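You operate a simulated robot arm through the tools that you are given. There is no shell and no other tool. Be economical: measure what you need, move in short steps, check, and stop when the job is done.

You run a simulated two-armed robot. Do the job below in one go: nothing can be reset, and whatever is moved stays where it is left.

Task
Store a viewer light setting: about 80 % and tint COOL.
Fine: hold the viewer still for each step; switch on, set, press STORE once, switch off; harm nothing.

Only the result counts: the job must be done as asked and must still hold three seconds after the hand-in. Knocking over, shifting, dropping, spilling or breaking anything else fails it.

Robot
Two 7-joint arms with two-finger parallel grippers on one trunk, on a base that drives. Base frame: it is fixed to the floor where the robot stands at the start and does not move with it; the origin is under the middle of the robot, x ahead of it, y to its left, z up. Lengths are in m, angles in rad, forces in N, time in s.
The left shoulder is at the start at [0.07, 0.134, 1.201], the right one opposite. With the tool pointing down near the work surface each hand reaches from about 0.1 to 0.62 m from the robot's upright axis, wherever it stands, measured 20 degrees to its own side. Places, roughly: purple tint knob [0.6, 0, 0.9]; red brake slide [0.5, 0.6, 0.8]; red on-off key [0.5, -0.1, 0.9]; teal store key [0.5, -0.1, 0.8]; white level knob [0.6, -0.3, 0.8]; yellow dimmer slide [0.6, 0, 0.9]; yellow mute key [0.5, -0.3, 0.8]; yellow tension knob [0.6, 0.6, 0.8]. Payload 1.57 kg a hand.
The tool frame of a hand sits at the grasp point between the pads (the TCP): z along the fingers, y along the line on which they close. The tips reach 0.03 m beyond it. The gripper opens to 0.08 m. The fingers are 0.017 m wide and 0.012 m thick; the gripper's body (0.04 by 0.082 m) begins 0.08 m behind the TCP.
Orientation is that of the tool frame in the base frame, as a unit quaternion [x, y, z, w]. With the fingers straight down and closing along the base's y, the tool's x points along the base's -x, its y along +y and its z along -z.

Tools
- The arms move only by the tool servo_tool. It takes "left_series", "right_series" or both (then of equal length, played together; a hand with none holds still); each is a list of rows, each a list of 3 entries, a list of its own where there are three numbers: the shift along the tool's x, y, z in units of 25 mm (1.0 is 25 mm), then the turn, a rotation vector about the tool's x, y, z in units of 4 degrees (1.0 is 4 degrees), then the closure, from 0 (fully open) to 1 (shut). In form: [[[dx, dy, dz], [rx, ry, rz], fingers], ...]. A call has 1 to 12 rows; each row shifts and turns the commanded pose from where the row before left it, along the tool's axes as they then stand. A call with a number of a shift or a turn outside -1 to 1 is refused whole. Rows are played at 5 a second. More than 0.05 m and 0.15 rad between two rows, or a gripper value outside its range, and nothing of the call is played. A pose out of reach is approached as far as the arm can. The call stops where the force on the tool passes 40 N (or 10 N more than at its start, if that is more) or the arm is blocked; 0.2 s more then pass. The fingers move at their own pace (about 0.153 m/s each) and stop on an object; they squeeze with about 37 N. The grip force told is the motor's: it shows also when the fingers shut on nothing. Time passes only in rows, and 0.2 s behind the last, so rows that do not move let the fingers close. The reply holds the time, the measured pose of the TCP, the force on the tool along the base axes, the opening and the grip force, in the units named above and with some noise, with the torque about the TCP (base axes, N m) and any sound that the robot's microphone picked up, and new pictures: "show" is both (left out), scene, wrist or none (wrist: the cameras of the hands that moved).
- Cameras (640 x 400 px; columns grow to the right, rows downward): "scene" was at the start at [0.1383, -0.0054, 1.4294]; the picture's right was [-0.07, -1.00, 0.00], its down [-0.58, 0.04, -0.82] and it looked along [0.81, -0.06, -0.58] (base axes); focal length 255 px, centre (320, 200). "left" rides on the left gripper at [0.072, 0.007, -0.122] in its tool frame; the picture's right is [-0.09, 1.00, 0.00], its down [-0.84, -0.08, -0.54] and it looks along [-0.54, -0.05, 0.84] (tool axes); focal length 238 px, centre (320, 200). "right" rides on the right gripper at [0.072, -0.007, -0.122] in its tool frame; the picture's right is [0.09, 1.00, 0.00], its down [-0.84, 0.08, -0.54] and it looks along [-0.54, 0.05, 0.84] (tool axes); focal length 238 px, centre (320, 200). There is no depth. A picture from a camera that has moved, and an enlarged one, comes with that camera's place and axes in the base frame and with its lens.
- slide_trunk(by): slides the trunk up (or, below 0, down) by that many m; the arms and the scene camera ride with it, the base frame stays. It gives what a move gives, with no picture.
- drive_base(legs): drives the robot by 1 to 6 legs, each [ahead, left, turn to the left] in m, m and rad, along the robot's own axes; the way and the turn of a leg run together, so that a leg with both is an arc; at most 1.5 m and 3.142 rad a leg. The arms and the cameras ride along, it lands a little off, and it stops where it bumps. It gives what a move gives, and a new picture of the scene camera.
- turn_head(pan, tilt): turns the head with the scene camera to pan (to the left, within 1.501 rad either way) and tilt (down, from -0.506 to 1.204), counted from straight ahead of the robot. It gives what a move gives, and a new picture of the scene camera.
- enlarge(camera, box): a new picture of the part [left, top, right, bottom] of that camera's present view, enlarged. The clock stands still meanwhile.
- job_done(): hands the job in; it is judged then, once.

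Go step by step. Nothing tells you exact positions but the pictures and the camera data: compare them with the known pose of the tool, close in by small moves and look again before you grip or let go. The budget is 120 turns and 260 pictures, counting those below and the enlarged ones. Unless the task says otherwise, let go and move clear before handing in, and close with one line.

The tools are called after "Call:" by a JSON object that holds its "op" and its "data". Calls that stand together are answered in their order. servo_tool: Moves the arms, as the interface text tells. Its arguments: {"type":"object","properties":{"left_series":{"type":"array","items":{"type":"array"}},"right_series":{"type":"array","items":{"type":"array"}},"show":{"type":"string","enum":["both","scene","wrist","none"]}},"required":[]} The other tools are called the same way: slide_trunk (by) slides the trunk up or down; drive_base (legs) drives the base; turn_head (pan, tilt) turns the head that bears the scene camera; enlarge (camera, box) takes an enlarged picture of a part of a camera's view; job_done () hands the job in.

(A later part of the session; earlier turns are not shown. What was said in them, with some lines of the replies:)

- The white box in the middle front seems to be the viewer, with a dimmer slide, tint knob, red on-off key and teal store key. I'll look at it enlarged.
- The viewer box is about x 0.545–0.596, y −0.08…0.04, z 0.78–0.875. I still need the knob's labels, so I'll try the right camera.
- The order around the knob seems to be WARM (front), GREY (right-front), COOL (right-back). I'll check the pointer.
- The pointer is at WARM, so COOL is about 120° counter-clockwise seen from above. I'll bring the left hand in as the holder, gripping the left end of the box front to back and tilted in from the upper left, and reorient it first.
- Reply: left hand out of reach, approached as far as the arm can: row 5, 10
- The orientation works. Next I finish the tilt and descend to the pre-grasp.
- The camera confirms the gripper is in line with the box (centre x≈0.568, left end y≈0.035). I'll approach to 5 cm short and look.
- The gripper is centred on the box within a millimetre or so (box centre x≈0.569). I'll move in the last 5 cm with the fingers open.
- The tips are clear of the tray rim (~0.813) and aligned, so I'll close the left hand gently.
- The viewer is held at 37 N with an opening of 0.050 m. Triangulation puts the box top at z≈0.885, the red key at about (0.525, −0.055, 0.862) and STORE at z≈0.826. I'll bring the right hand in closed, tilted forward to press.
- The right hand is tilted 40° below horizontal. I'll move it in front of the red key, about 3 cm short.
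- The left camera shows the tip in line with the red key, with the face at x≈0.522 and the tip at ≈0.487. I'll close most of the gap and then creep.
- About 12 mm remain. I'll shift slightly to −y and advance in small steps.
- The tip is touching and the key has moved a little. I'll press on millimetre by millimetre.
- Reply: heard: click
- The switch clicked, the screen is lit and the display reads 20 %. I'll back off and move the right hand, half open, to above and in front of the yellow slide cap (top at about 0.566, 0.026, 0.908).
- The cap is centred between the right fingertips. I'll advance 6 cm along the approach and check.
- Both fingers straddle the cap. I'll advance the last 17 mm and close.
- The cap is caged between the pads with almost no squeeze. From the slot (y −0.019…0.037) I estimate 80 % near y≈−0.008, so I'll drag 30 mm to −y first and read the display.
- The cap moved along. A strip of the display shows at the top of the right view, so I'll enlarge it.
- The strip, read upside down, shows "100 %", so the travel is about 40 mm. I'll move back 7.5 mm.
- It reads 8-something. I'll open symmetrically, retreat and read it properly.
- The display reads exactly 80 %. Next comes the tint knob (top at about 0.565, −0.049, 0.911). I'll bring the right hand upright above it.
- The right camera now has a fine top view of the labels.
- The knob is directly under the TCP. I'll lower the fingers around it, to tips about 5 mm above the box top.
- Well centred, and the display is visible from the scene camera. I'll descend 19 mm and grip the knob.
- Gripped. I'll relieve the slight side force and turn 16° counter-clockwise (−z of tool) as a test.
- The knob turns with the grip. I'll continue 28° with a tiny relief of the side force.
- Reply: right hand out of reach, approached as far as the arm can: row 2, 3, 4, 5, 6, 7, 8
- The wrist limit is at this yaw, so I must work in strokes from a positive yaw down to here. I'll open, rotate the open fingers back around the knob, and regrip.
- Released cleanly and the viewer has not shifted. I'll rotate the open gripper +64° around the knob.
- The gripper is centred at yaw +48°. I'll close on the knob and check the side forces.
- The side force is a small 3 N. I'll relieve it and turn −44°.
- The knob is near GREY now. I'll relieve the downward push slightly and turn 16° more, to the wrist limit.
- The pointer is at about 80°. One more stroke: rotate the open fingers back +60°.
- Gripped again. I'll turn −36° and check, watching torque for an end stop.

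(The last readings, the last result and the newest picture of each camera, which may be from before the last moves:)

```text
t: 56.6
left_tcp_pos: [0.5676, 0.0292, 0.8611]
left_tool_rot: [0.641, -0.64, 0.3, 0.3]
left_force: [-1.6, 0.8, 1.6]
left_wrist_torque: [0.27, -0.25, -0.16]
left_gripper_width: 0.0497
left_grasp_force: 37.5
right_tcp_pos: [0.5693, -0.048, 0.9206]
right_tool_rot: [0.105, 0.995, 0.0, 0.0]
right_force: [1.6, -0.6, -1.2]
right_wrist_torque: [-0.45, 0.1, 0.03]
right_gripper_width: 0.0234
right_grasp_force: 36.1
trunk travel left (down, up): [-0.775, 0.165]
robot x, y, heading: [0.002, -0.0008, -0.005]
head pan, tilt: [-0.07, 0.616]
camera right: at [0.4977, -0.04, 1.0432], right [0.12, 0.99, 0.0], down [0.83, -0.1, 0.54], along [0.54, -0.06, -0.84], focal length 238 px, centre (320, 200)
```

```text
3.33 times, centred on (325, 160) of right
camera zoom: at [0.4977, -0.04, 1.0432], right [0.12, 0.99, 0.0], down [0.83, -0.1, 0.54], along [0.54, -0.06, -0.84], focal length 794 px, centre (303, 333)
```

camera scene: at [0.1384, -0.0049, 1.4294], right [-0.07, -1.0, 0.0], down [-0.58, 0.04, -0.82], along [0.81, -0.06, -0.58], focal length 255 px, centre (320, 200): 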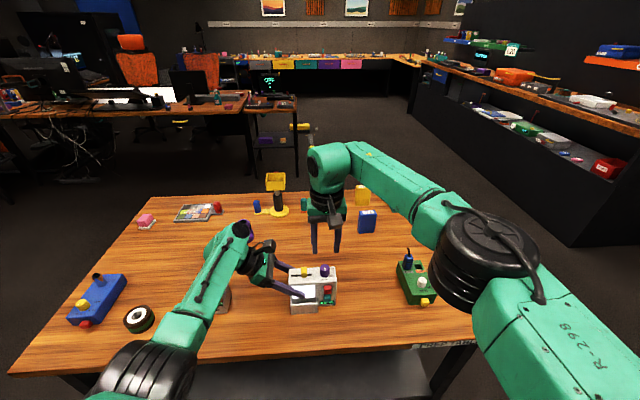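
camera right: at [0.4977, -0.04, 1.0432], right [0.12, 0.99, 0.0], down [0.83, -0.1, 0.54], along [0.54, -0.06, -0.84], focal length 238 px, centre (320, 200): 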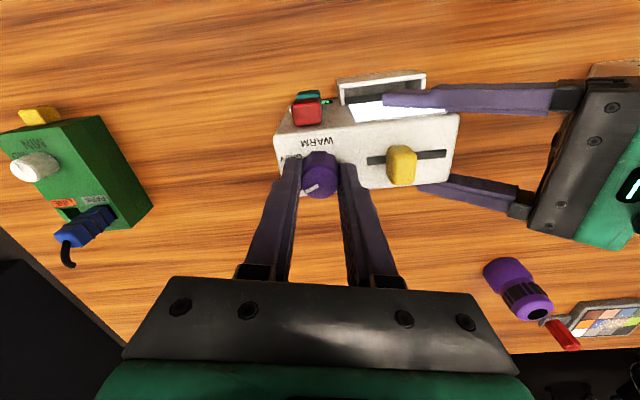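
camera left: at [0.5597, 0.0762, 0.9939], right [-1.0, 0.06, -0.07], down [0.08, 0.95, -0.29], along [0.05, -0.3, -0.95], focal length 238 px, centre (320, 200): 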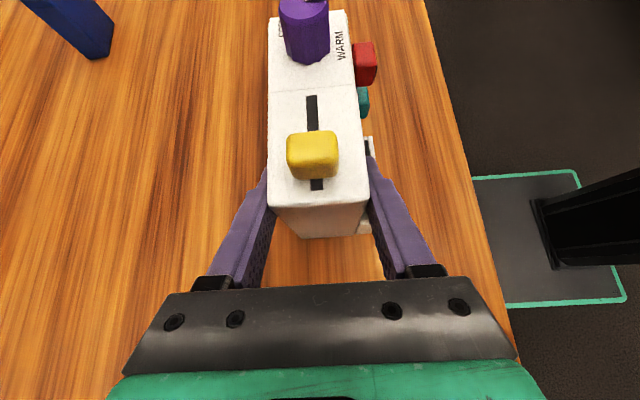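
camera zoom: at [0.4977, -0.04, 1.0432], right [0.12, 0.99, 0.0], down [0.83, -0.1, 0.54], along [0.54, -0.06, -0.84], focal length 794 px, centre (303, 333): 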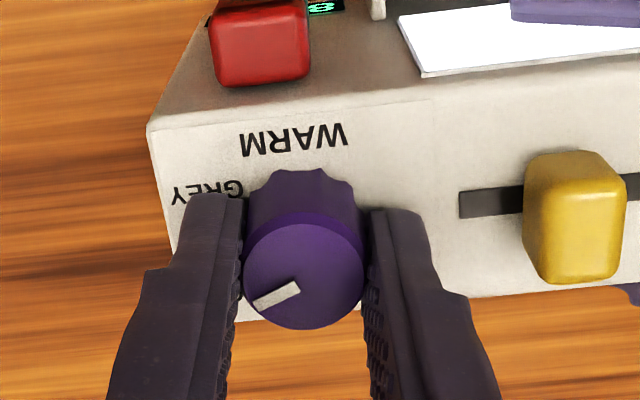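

The pointer is at about 112°, and the COOL label sits at roughly 130°. I'll turn 16–20° more, watching torque.

Call:
{"op": "servo_tool", "data": {"right_series": [[[0, 0, 0], [0, 0, -1], 0.72], [[0, 0, 0], [0, 0, -1], 0.72], [[0, 0, 0], [0, 0, -1], 0.72], [[0, 0, 0], [0, 0, -1], 0.72], [[0, 0, 0], [0, 0, -0.5], 0.72]], "show": "none"}}

Call:
{"op": "servo_tool", "data": {"right_series": [[[0, 0, 0], [0, 0, 0], 0.65], [[0, 0, 0], [0, 0, 0], 0.5], [[0, 0, 0], [0, 0, 0], 0.5], [[0, 0, -0.8], [0, 0, 0], 0.5], [[0, 0, -0.8], [0, 0, 0], 0.5], [[0, 0, -0.8], [0, 0, 0], 0.5], [[0, 0, -0.8], [0, 0, 0], 0.5]], "show": "wrist"}}

Call:
{"op": "enlarge", "data": {"camera": "right", "box": [270, 80, 370, 180]}}

Call:
{"op": "enlarge", "data": {"camera": "scene", "box": [270, 245, 360, 305]}}

```text
t: 57.8
left_tcp_pos: [0.5691, 0.029, 0.8603]
left_tool_rot: [0.641, -0.641, 0.299, 0.299]
left_force: [1.5, -0.2, 2.0]
left_wrist_torque: [0.27, -0.06, 0.22]
left_gripper_width: 0.0496
left_grasp_force: 36.9
right_tcp_pos: [0.5681, -0.0484, 0.9209]
right_tool_rot: [-0.052, 0.999, 0.0, 0.0]
right_force: [0.1, -0.6, -1.8]
right_wrist_torque: [-0.46, 0.09, -0.21]
right_gripper_width: 0.0233
right_grasp_force: 36.1
trunk travel left (down, up): [-0.775, 0.165]
robot x, y, heading: [-0.0047, -0.0004, -0.0]
head pan, tilt: [-0.07, 0.616]
```

```text
t: 59.4
left_tcp_pos: [0.5676, 0.0286, 0.8593]
left_tool_rot: [0.641, -0.641, 0.299, 0.298]
left_force: [-1.0, 0.6, 0.3]
left_wrist_torque: [0.11, 0.07, 0.01]
left_gripper_width: 0.0501
left_grasp_force: 37.2
right_tcp_pos: [0.5674, -0.0504, 0.9997]
right_tool_rot: [-0.052, 0.999, 0.0, 0.001]
right_force: [0.2, 0.0, -0.4]
right_wrist_torque: [0.0, 0.0, 0.0]
right_gripper_width: 0.0398
right_grasp_force: 0.0
trunk travel left (down, up): [-0.775, 0.165]
robot x, y, heading: [-0.0028, 0.0001, -0.006]
head pan, tilt: [-0.07, 0.616]
camera right: at [0.4978, -0.0627, 1.1227], right [-0.19, 0.98, 0.0], down [0.82, 0.16, 0.54], along [0.53, 0.11, -0.84], focal length 238 px, centre (320, 200)
```

right: 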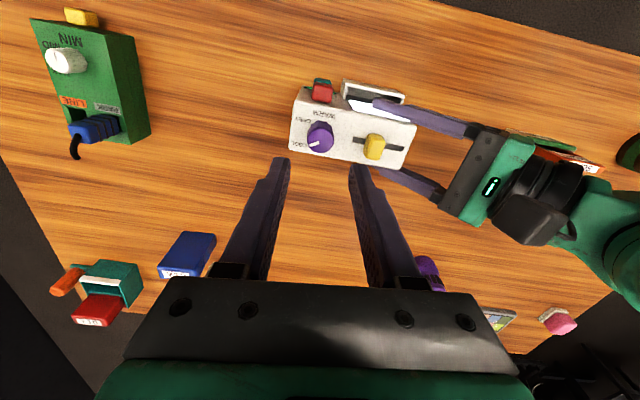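

```text
4.00 times, centred on (320, 130) of right
camera zoom: at [0.4978, -0.0627, 1.1227], right [-0.19, 0.98, 0.0], down [0.82, 0.16, 0.54], along [0.53, 0.11, -0.84], focal length 953 px, centre (320, 480)
```

zoom: 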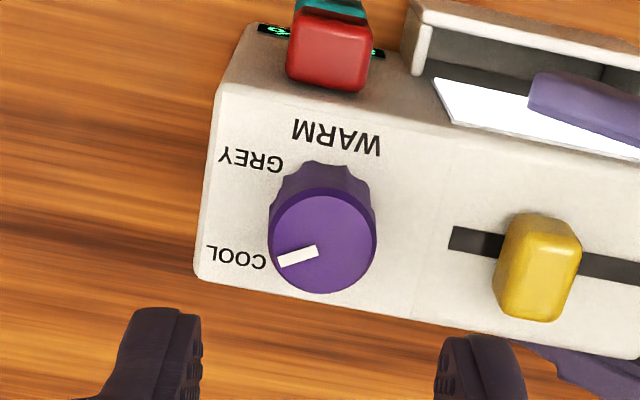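

```text
6.67 times, centred on (315, 275) of scene
camera zoom: at [0.1383, -0.0054, 1.4293], right [-0.07, -1.0, 0.0], down [-0.58, 0.04, -0.82], along [0.81, -0.06, -0.58], focal length 1701 px, centre (353, -300)
```

zoom: 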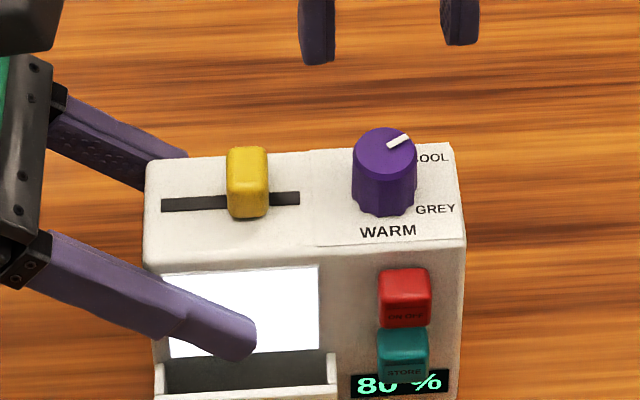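

The pointer is on COOL at about 120°, and the −0.21 N·m torque suggests the end stop. The level is still 80 %. Now STORE: I'll pull back, tilt and close the right hand.

Call:
{"op": "servo_tool", "data": {"right_series": [[[0, 0, -0.3], [0, 0, 1], 0.5], [[0, 0, 0], [0, 0, 0.5], 0.5], [[1, 0, 0], [0, 0, 0], 1], [[1, 0, 0], [0, 0, 0], 1], [[1, 0, 0], [0, 0, 0], 1], [[1, 0, 0], [0, 0, 0], 1], [[0, 0, 0], [0, -1, 0], 1], [[0, 0, 0], [0, -1, 0], 1], [[0, 0, 0], [0, -1, 0], 1], [[0, 0, 0], [0, -1, 0], 1], [[0, 0, 0], [0, -1, 0], 1], [[0, 0, 0], [0, -1, 0], 1]], "show": "none"}}

Call:
{"op": "servo_tool", "data": {"right_series": [[[0, 0, 0], [0, -1, 0], 1], [[0, 0, 0], [0, -1, 0], 1], [[0, 0, 0], [0, -1, 0], 1], [[0, 0, 0], [0, -1, 0], 1], [[0, 0, 0], [0, -1, 0], 1], [[0, 0, 0], [0, -1, 0], 1], [[0, 0, 0], [0, -0.5, 0], 1]], "show": "wrist"}}

```text
t: 62.0
left_tcp_pos: [0.5677, 0.0292, 0.8602]
left_tool_rot: [-0.641, 0.641, -0.299, -0.299]
left_force: [-0.9, 0.2, -0.7]
left_wrist_torque: [0.1, -0.01, -0.02]
left_gripper_width: 0.0496
left_grasp_force: 37.6
right_tcp_pos: [0.4679, -0.0475, 1.0081]
right_tool_rot: [0.001, 0.978, 0.0, 0.209]
right_force: [0.8, 0.3, 0.6]
right_wrist_torque: [0.01, -0.04, -0.01]
right_gripper_width: 0.0
right_grasp_force: 21.2
trunk travel left (down, up): [-0.775, 0.165]
robot x, y, heading: [0.0027, -0.0003, -0.002]
head pan, tilt: [-0.07, 0.616]
```

```text
t: 63.6
left_tcp_pos: [0.5677, 0.0286, 0.8598]
left_tool_rot: [-0.641, 0.641, -0.299, -0.299]
left_force: [0.0, -0.7, 0.4]
left_wrist_torque: [0.12, 0.01, -0.01]
left_gripper_width: 0.0496
left_grasp_force: 37.4
right_tcp_pos: [0.4678, -0.0486, 1.008]
right_tool_rot: [0.001, 0.906, 0.0, 0.423]
right_force: [0.0, -0.4, 0.1]
right_wrist_torque: [-0.02, 0.0, -0.01]
right_gripper_width: 0.0001
right_grasp_force: 21.6
trunk travel left (down, up): [-0.775, 0.165]
robot x, y, heading: [0.0004, -0.0006, 0.005]
head pan, tilt: [-0.07, 0.616]
camera right: at [0.3296, -0.0543, 1.0318], right [-0.06, 1.0, -0.07], down [0.12, 0.08, 0.99], along [0.99, 0.05, -0.13], focal length 238 px, centre (320, 200)
```

right: 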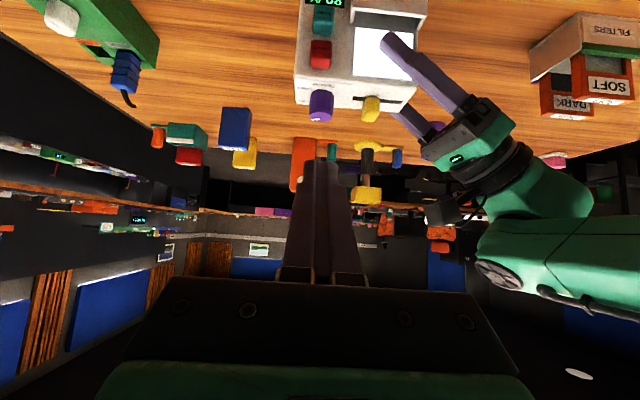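

I'll lower to the STORE key height, about 3 cm in front.

Call:
{"op": "servo_tool", "data": {"right_series": [[[0.89, -0.05, 0.692], [0, 0, 0], 1], [[0.89, -0.05, 0.692], [0, 0, 0], 1], [[0.89, -0.05, 0.692], [0, 0, 0], 1], [[0.89, -0.05, 0.692], [0, 0, 0], 1], [[0.89, -0.05, 0.692], [0, 0, 0], 1], [[0.89, -0.05, 0.692], [0, 0, 0], 1]], "show": "wrist"}}

Call:
{"op": "enlarge", "data": {"camera": "left", "box": [250, 0, 490, 150]}}

Call:
{"op": "enlarge", "data": {"camera": "scene", "box": [270, 245, 390, 325]}}

```text
t: 65.0
left_tcp_pos: [0.5691, 0.0293, 0.8608]
left_tool_rot: [-0.641, 0.641, -0.298, -0.3]
left_force: [0.1, -0.4, -0.2]
left_wrist_torque: [0.08, 0.02, 0.02]
left_gripper_width: 0.0496
left_grasp_force: 36.9
right_tcp_pos: [0.4619, -0.0555, 0.8398]
right_tool_rot: [0.001, 0.906, 0.0, 0.423]
right_force: [-0.1, 0.2, 0.4]
right_wrist_torque: [0.02, -0.01, 0.02]
right_gripper_width: 0.0
right_grasp_force: 21.4
trunk travel left (down, up): [-0.775, 0.165]
robot x, y, heading: [-0.0016, -0.0, -0.001]
head pan, tilt: [-0.07, 0.616]
camera right: at [0.3239, -0.0614, 0.8638], right [-0.06, 1.0, -0.07], down [0.12, 0.08, 0.99], along [0.99, 0.05, -0.13], focal length 238 px, centre (320, 200)
```

right: 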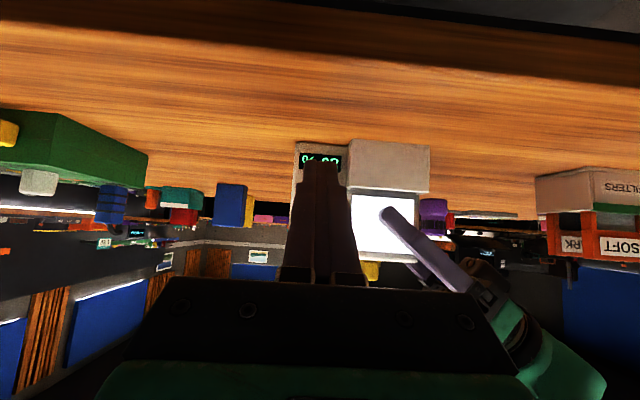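

```text
2.67 times, centred on (370, 75) of left
camera zoom: at [0.5601, 0.0767, 0.9937], right [-1.0, 0.06, -0.07], down [0.08, 0.95, -0.29], along [0.05, -0.3, -0.95], focal length 636 px, centre (187, 533)
```

zoom: 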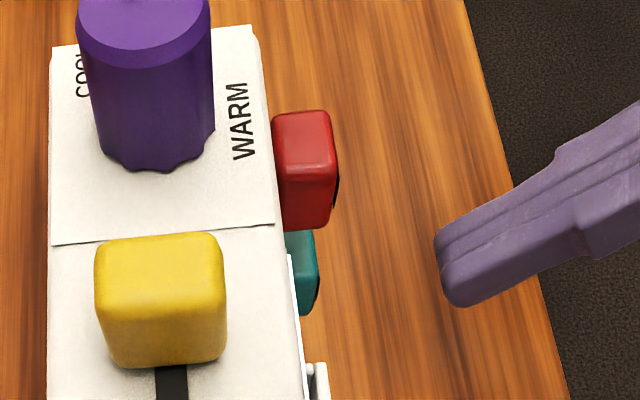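

```text
5.00 times, centred on (330, 285) of scene
camera zoom: at [0.139, -0.0047, 1.4293], right [-0.07, -1.0, 0.0], down [-0.58, 0.04, -0.82], along [0.81, -0.06, -0.58], focal length 1276 px, centre (270, -225)
```

zoom: 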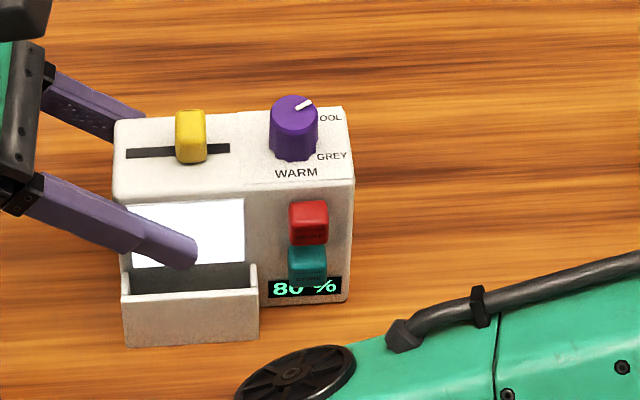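

The tip is in line with STORE. I'll advance to just short of contact and check.

Call:
{"op": "servo_tool", "data": {"right_series": [[[-0.275, 0, 0.328], [0, 0, 0], 1], [[-0.275, 0, 0.328], [0, 0, 0], 1], [[-0.275, 0, 0.328], [0, 0, 0], 1]], "show": "none"}}

Call:
{"op": "enlarge", "data": {"camera": "left", "box": [250, 0, 490, 150]}}

Call:
{"op": "enlarge", "data": {"camera": "right", "box": [260, 60, 460, 260]}}

```text
t: 65.8
left_tcp_pos: [0.5673, 0.0291, 0.8591]
left_tool_rot: [0.641, -0.641, 0.298, 0.299]
left_force: [0.2, -0.4, -0.8]
left_wrist_torque: [0.08, -0.01, 0.02]
left_gripper_width: 0.0494
left_grasp_force: 37.6
right_tcp_pos: [0.4958, -0.0559, 0.8414]
right_tool_rot: [0.001, 0.907, 0.0, 0.422]
right_force: [0.0, -0.4, 0.5]
right_wrist_torque: [-0.01, 0.0, -0.02]
right_gripper_width: 0.0
right_grasp_force: 21.4
trunk travel left (down, up): [-0.775, 0.165]
robot x, y, heading: [-0.0008, -0.0002, 0.003]
head pan, tilt: [-0.07, 0.616]
```

```text
2.67 times, centred on (370, 75) of left
camera zoom: at [0.5599, 0.0763, 0.9937], right [-1.0, 0.06, -0.07], down [0.08, 0.95, -0.29], along [0.05, -0.3, -0.95], focal length 636 px, centre (187, 533)
```

zoom: 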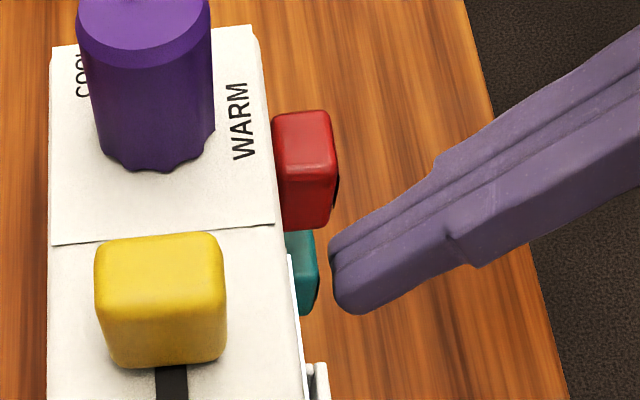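

```text
2.00 times, centred on (360, 160) of right
camera zoom: at [0.3565, -0.062, 0.8645], right [-0.06, 1.0, -0.07], down [0.12, 0.08, 0.99], along [0.99, 0.05, -0.13], focal length 477 px, centre (240, 280)
```

zoom: 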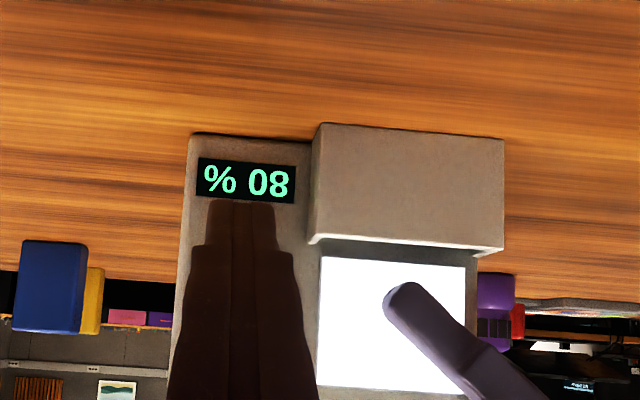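

About 3–4 mm remain. I'll creep, stopping before the expected click point.

Call:
{"op": "servo_tool", "data": {"right_series": [[[-0.026, 0, 0.031], [0, 0, 0], 1], [[-0.026, 0, 0.031], [0, 0, 0], 1], [[-0.026, 0, 0.031], [0, 0, 0], 1], [[-0.026, 0, 0.031], [0, 0, 0], 1]], "show": "none"}}

Call:
{"op": "enlarge", "data": {"camera": "left", "box": [250, 0, 490, 150]}}

```text
t: 66.8
left_tcp_pos: [0.567, 0.0289, 0.8604]
left_tool_rot: [0.641, -0.641, 0.298, 0.299]
left_force: [0.5, 0.2, 0.2]
left_wrist_torque: [0.02, -0.03, 0.04]
left_gripper_width: 0.0496
left_grasp_force: 37.1
right_tcp_pos: [0.498, -0.0542, 0.8401]
right_tool_rot: [0.0, 0.906, 0.001, 0.423]
right_force: [0.1, 0.1, -0.3]
right_wrist_torque: [0.0, 0.04, -0.02]
right_gripper_width: 0.0003
right_grasp_force: 21.5
trunk travel left (down, up): [-0.775, 0.165]
robot x, y, heading: [0.0024, 0.0008, 0.0]
head pan, tilt: [-0.07, 0.616]
```

```text
2.67 times, centred on (370, 75) of left
camera zoom: at [0.5598, 0.0763, 0.9937], right [-1.0, 0.06, -0.07], down [0.08, 0.95, -0.29], along [0.05, -0.3, -0.95], focal length 636 px, centre (187, 533)
```

zoom: 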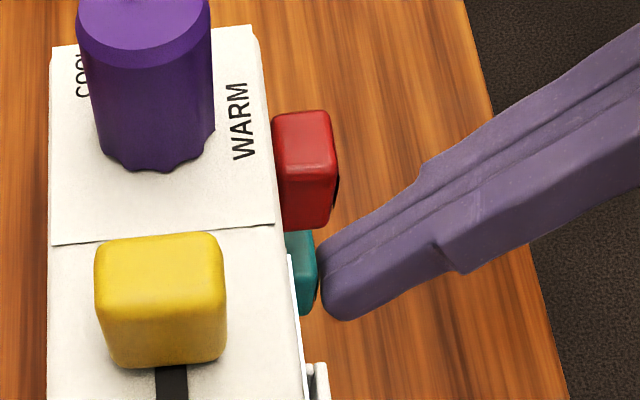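

The tip is at the key. I'll press 3 mm more.

Call:
{"op": "servo_tool", "data": {"right_series": [[[-0.026, 0, 0.031], [0, 0, 0], 1], [[-0.026, 0, 0.031], [0, 0, 0], 1], [[-0.026, 0, 0.031], [0, 0, 0], 1]], "show": "none"}}

Call:
{"op": "enlarge", "data": {"camera": "right", "box": [260, 60, 460, 260]}}

```text
t: 67.6
left_tcp_pos: [0.569, 0.0284, 0.8601]
left_tool_rot: [-0.64, 0.641, -0.3, -0.299]
left_force: [2.8, -1.3, 0.2]
left_wrist_torque: [0.01, -0.07, 0.16]
left_gripper_width: 0.0496
left_grasp_force: 37.1
right_tcp_pos: [0.5028, -0.0544, 0.8412]
right_tool_rot: [0.0, 0.906, 0.0, 0.422]
right_force: [-2.0, 0.2, -0.3]
right_wrist_torque: [0.05, 0.06, 0.0]
right_gripper_width: 0.0001
right_grasp_force: 21.6
trunk travel left (down, up): [-0.775, 0.165]
robot x, y, heading: [-0.0016, 0.0032, 0.0]
head pan, tilt: [-0.07, 0.616]
heard: click
```

```text
2.00 times, centred on (360, 160) of right
camera zoom: at [0.3634, -0.0612, 0.8637], right [-0.06, 1.0, -0.07], down [0.12, 0.08, 0.99], along [0.99, 0.05, -0.13], focal length 477 px, centre (240, 280)
```

zoom: 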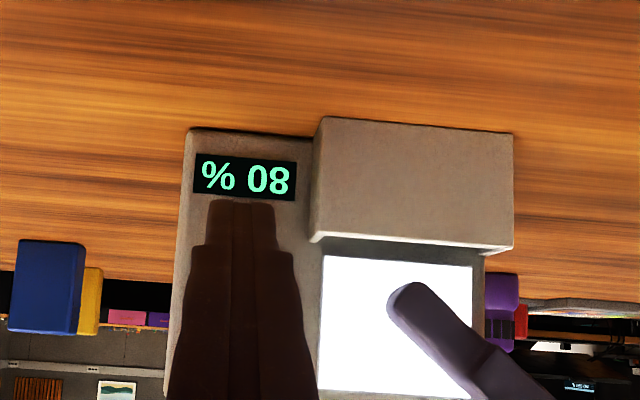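

STORE clicked once. I'll back off and look at the display.

Call:
{"op": "servo_tool", "data": {"right_series": [[[0.52, 0, -0.62], [0, 0, 0], 1], [[0.52, 0, -0.62], [0, 0, 0], 1]], "show": "none"}}

Call:
{"op": "enlarge", "data": {"camera": "right", "box": [260, 60, 460, 260]}}

Call:
{"op": "enlarge", "data": {"camera": "scene", "box": [270, 245, 390, 325]}}

```text
t: 68.2
left_tcp_pos: [0.5668, 0.029, 0.8589]
left_tool_rot: [-0.64, 0.642, -0.297, -0.3]
left_force: [-0.7, 0.6, -0.7]
left_wrist_torque: [-0.01, -0.02, -0.01]
left_gripper_width: 0.0497
left_grasp_force: 36.7
right_tcp_pos: [0.4617, -0.0565, 0.8407]
right_tool_rot: [0.001, 0.906, -0.001, 0.424]
right_force: [-0.1, 0.1, -0.3]
right_wrist_torque: [-0.04, 0.02, 0.02]
right_gripper_width: 0.0
right_grasp_force: 21.3
trunk travel left (down, up): [-0.775, 0.165]
robot x, y, heading: [0.0036, 0.0024, -0.002]
head pan, tilt: [-0.07, 0.616]
```

```text
2.00 times, centred on (360, 160) of right
camera zoom: at [0.3229, -0.0613, 0.8637], right [-0.06, 1.0, -0.07], down [0.12, 0.08, 0.99], along [0.99, 0.05, -0.13], focal length 477 px, centre (240, 280)
```

zoom: 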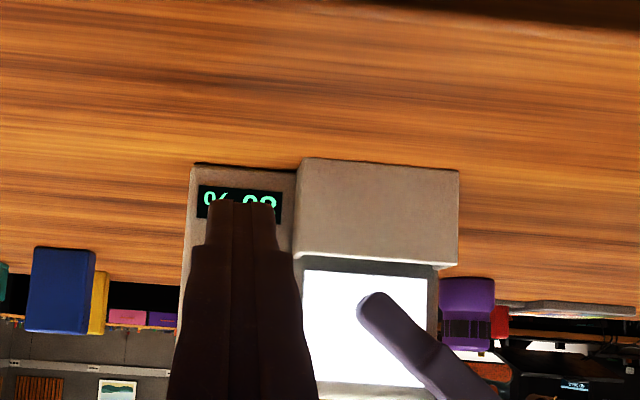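

```text
5.00 times, centred on (330, 285) of scene
camera zoom: at [0.1383, -0.0054, 1.4294], right [-0.07, -1.0, 0.0], down [-0.58, 0.04, -0.82], along [0.81, -0.06, -0.58], focal length 1276 px, centre (270, -225)
```

zoom: 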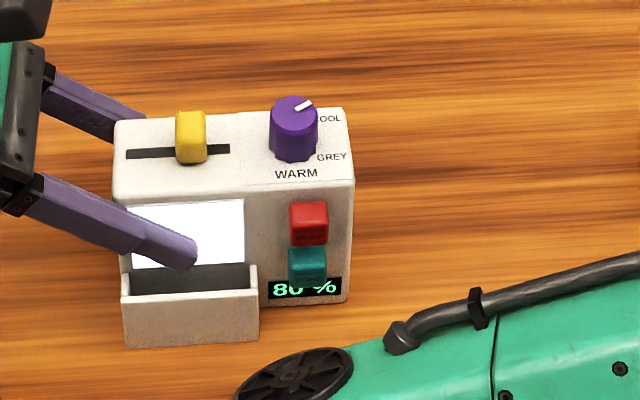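

Stored at 80 %. Now I'll raise to the red key, approach and switch off.

Call:
{"op": "servo_tool", "data": {"right_series": [[[-0.52, -0.03, -0.437], [0, 0, 0], 1], [[-0.52, -0.03, -0.437], [0, 0, 0], 1], [[-0.275, 0, 0.328], [0, 0, 0], 1], [[-0.275, 0, 0.328], [0, 0, 0], 1], [[-0.275, 0, 0.328], [0, 0, 0], 1]], "show": "none"}}

Call:
{"op": "enlarge", "data": {"camera": "left", "box": [250, 0, 490, 150]}}

```text
t: 69.4
left_tcp_pos: [0.5695, 0.0289, 0.8601]
left_tool_rot: [0.641, -0.641, 0.299, 0.3]
left_force: [-0.4, -0.5, 0.1]
left_wrist_torque: [0.03, -0.05, -0.01]
left_gripper_width: 0.0495
left_grasp_force: 36.9
right_tcp_pos: [0.4944, -0.056, 0.8732]
right_tool_rot: [0.0, 0.906, 0.0, 0.423]
right_force: [-0.4, -0.1, -0.3]
right_wrist_torque: [0.0, -0.01, 0.02]
right_gripper_width: 0.0
right_grasp_force: 21.5
trunk travel left (down, up): [-0.775, 0.165]
robot x, y, heading: [0.0034, -0.0019, 0.0]
head pan, tilt: [-0.07, 0.616]
```

```text
2.67 times, centred on (370, 75) of left
camera zoom: at [0.5599, 0.0763, 0.9937], right [-1.0, 0.06, -0.07], down [0.08, 0.95, -0.29], along [0.05, -0.3, -0.95], focal length 636 px, centre (187, 533)
```

zoom: 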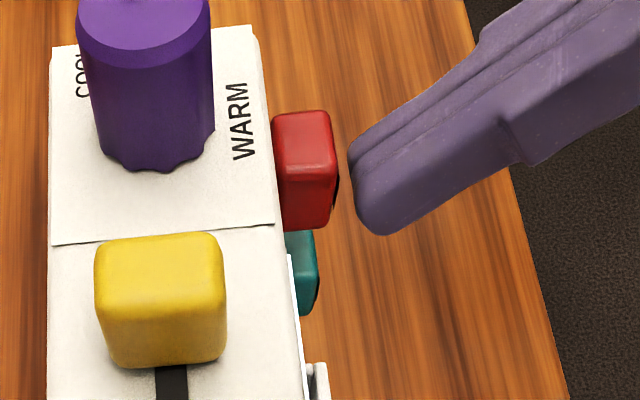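

Call:
{"op": "servo_tool", "data": {"right_series": [[[-0.026, -0.02, 0.031], [0, 0, 0], 1], [[-0.026, -0.02, 0.031], [0, 0, 0], 1], [[-0.026, -0.02, 0.031], [0, 0, 0], 1], [[-0.026, 0, 0.031], [0, 0, 0], 1], [[-0.026, 0, 0.031], [0, 0, 0], 1], [[-0.026, 0, 0.031], [0, 0, 0], 1]], "show": "none"}}

Call:
{"op": "enlarge", "data": {"camera": "right", "box": [260, 60, 460, 260]}}

```text
t: 70.8
left_tcp_pos: [0.5679, 0.0294, 0.8608]
left_tool_rot: [0.641, -0.64, 0.299, 0.298]
left_force: [1.1, 0.0, -0.7]
left_wrist_torque: [0.06, -0.02, 0.11]
left_gripper_width: 0.0497
left_grasp_force: 37.3
right_tcp_pos: [0.4998, -0.0583, 0.8728]
right_tool_rot: [0.001, 0.906, -0.001, 0.423]
right_force: [-0.3, 0.4, 0.5]
right_wrist_torque: [0.02, -0.01, 0.0]
right_gripper_width: 0.0002
right_grasp_force: 21.0
trunk travel left (down, up): [-0.775, 0.165]
robot x, y, heading: [0.005, 0.0011, -0.002]
head pan, tilt: [-0.07, 0.616]
```

```text
2.00 times, centred on (360, 160) of right
camera zoom: at [0.3613, -0.0643, 0.8974], right [-0.06, 1.0, -0.07], down [0.12, 0.08, 0.99], along [0.99, 0.05, -0.13], focal length 477 px, centre (240, 280)
```

zoom: 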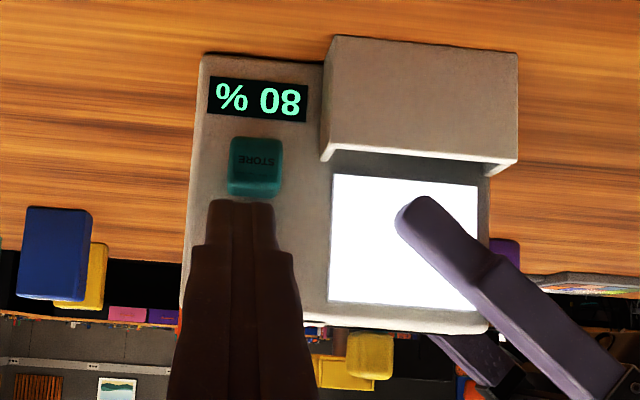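

No click yet, so I'll go 2 mm more.

Call:
{"op": "servo_tool", "data": {"right_series": [[[-0.026, 0, 0.031], [0, 0, 0], 1], [[-0.026, 0, 0.031], [0, 0, 0], 1]], "show": "none"}}

Call:
{"op": "enlarge", "data": {"camera": "right", "box": [260, 60, 460, 260]}}

```text
t: 71.4
left_tcp_pos: [0.5683, 0.0287, 0.8598]
left_tool_rot: [-0.641, 0.641, -0.299, -0.299]
left_force: [2.9, -0.2, -0.6]
left_wrist_torque: [0.01, 0.01, 0.15]
left_gripper_width: 0.0497
left_grasp_force: 37.1
right_tcp_pos: [0.5014, -0.0588, 0.874]
right_tool_rot: [0.0, 0.906, 0.001, 0.423]
right_force: [-2.5, -0.7, -0.1]
right_wrist_torque: [0.0, 0.1, -0.02]
right_gripper_width: 0.0
right_grasp_force: 21.4
trunk travel left (down, up): [-0.775, 0.165]
robot x, y, heading: [-0.0024, -0.0015, 0.002]
head pan, tilt: [-0.07, 0.616]
heard: click
```

```text
2.00 times, centred on (360, 160) of right
camera zoom: at [0.3634, -0.0642, 0.8975], right [-0.06, 1.0, -0.07], down [0.12, 0.08, 0.99], along [0.99, 0.05, -0.13], focal length 477 px, centre (240, 280)
```

zoom: 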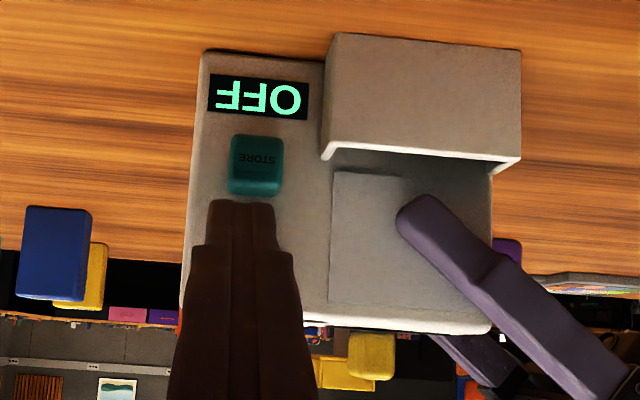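

It's OFF. I'll withdraw the right hand, then open the left gently and withdraw it along its approach.

Call:
{"op": "servo_tool", "data": {"right_series": [[[0.52, 0, -0.62], [0, 0, 0], 1], [[0.52, 0, -0.62], [0, 0, 0], 1], [[0, -0.8, -0.8], [0, 0, 0], 1], [[-0.5, -0.8, -0.8], [0, 0, 0], 1]], "show": "none"}}

Call:
{"op": "servo_tool", "data": {"left_series": [[[0, 0, 0], [0, 0, 0], 0.37], [[0, 0, 0], [0, 0, 0], 0.3], [[0, 0, 0], [0, 0, 0], 0.15], [[0, 0, 0], [0, 0, 0], 0], [[0, 0, 0], [0, 0, 0], 0]], "show": "wrist"}}

```text
t: 72.4
left_tcp_pos: [0.5671, 0.0285, 0.8605]
left_tool_rot: [0.641, -0.641, 0.299, 0.298]
left_force: [-0.9, 0.1, -0.1]
left_wrist_torque: [-0.02, -0.02, -0.02]
left_gripper_width: 0.0497
left_grasp_force: 36.8
right_tcp_pos: [0.4389, -0.0976, 0.911]
right_tool_rot: [0.001, 0.906, 0.0, 0.423]
right_force: [0.1, -0.1, -0.7]
right_wrist_torque: [-0.01, 0.03, 0.01]
right_gripper_width: 0.0
right_grasp_force: 21.0
trunk travel left (down, up): [-0.775, 0.165]
robot x, y, heading: [-0.0013, -0.0006, -0.006]
head pan, tilt: [-0.07, 0.616]
```

```text
t: 73.6
left_tcp_pos: [0.5675, 0.0303, 0.8605]
left_tool_rot: [0.641, -0.64, 0.299, 0.299]
left_force: [-0.2, -0.3, 0.0]
left_wrist_torque: [0.01, 0.04, 0.0]
left_gripper_width: 0.08
left_grasp_force: 0.1
right_tcp_pos: [0.4392, -0.0972, 0.9117]
right_tool_rot: [0.001, 0.906, 0.0, 0.423]
right_force: [-1.1, 0.6, 0.7]
right_wrist_torque: [-0.01, -0.03, 0.0]
right_gripper_width: 0.0
right_grasp_force: 20.8
trunk travel left (down, up): [-0.775, 0.165]
robot x, y, heading: [0.0011, -0.0015, 0.001]
head pan, tilt: [-0.07, 0.616]
camera left: at [0.5596, 0.0763, 0.9938], right [-1.0, 0.06, -0.07], down [0.08, 0.95, -0.29], along [0.05, -0.3, -0.95], focal length 238 px, centre (320, 200)
```

left: 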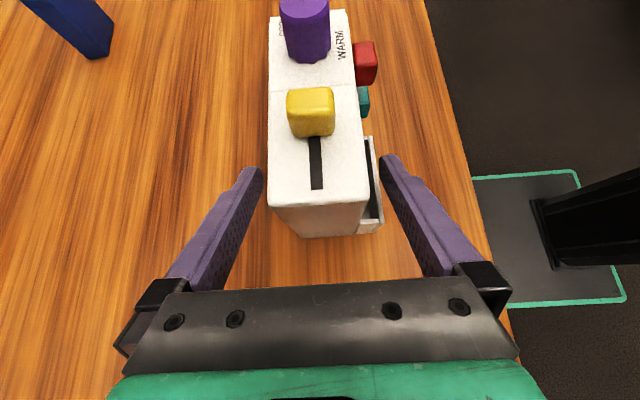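

Released without moving the viewer. I'll withdraw the left hand back the way it came.

Call:
{"op": "servo_tool", "data": {"left_series": [[[0, 0, -0.8], [0, 0, 0], 0], [[0, 0, -0.8], [0, 0, 0], 0], [[0, 0, -0.8], [0, 0, 0], 0], [[0.21, 0, -0.9], [0, 0, 0], 0], [[0.21, 0, -0.9], [0, 0, 0], 0], [[0.21, 0, -0.9], [0, 0, 0], 0], [[0.3, 0, -0.9], [0, 0, 0], 0]], "show": "scene"}}

Call:
{"op": "enlarge", "data": {"camera": "scene", "box": [270, 245, 360, 320]}}

```text
t: 75.2
left_tcp_pos: [0.566, 0.1297, 0.9744]
left_tool_rot: [0.642, -0.64, 0.299, 0.299]
left_force: [0.3, 0.6, 0.6]
left_wrist_torque: [0.0, 0.02, -0.01]
left_gripper_width: 0.0802
left_grasp_force: 0.1
right_tcp_pos: [0.4399, -0.0966, 0.9106]
right_tool_rot: [0.001, 0.906, -0.001, 0.424]
right_force: [0.4, 0.0, 0.0]
right_wrist_torque: [0.0, 0.03, -0.02]
right_gripper_width: 0.0
right_grasp_force: 21.0
trunk travel left (down, up): [-0.775, 0.165]
robot x, y, heading: [0.0004, -0.0037, -0.001]
head pan, tilt: [-0.07, 0.616]
camera scene: at [0.1379, -0.005, 1.4294], right [-0.07, -1.0, 0.0], down [-0.58, 0.04, -0.82], along [0.81, -0.06, -0.58], focal length 255 px, centre (320, 200)
```

scene: 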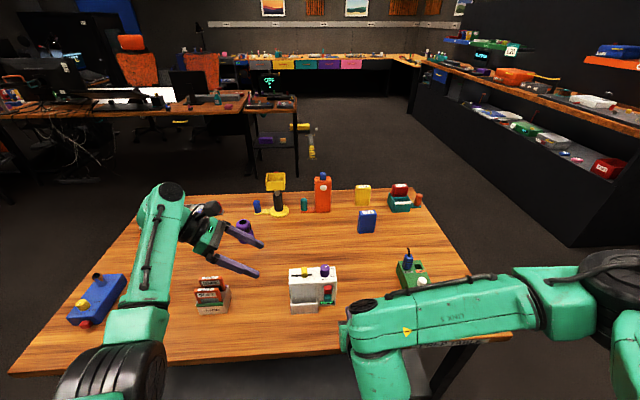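

```text
5.33 times, centred on (315, 282) of scene
camera zoom: at [0.1379, -0.005, 1.4294], right [-0.07, -1.0, 0.0], down [-0.58, 0.04, -0.82], along [0.81, -0.06, -0.58], focal length 1361 px, centre (347, -240)
```

zoom: 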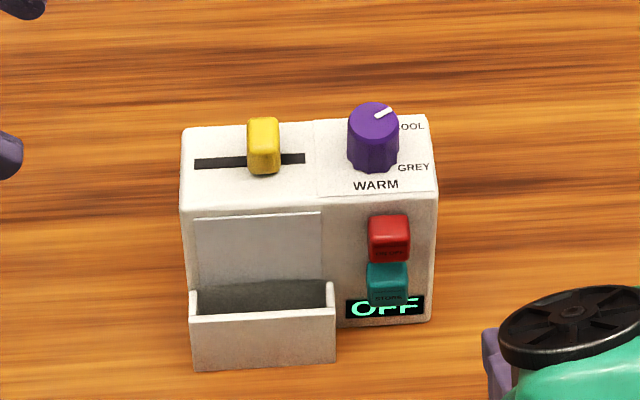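

The viewer stands where it was, switched off, with the slide at 80 % and the pointer on COOL. Both hands are clear, so I'm handing in.

Call:
{"op": "job_done", "data": {}}

```text
The job is handed in.
```

The viewer setting is stored at 80 % with tint COOL, using one press of STORE, and the viewer is switched off again. It shifted 2–3 mm when I first gripped it. Nothing else was moved, and both hands are clear. The display never shows the tint, so COOL is judged from the knob's pointer sitting at the label.
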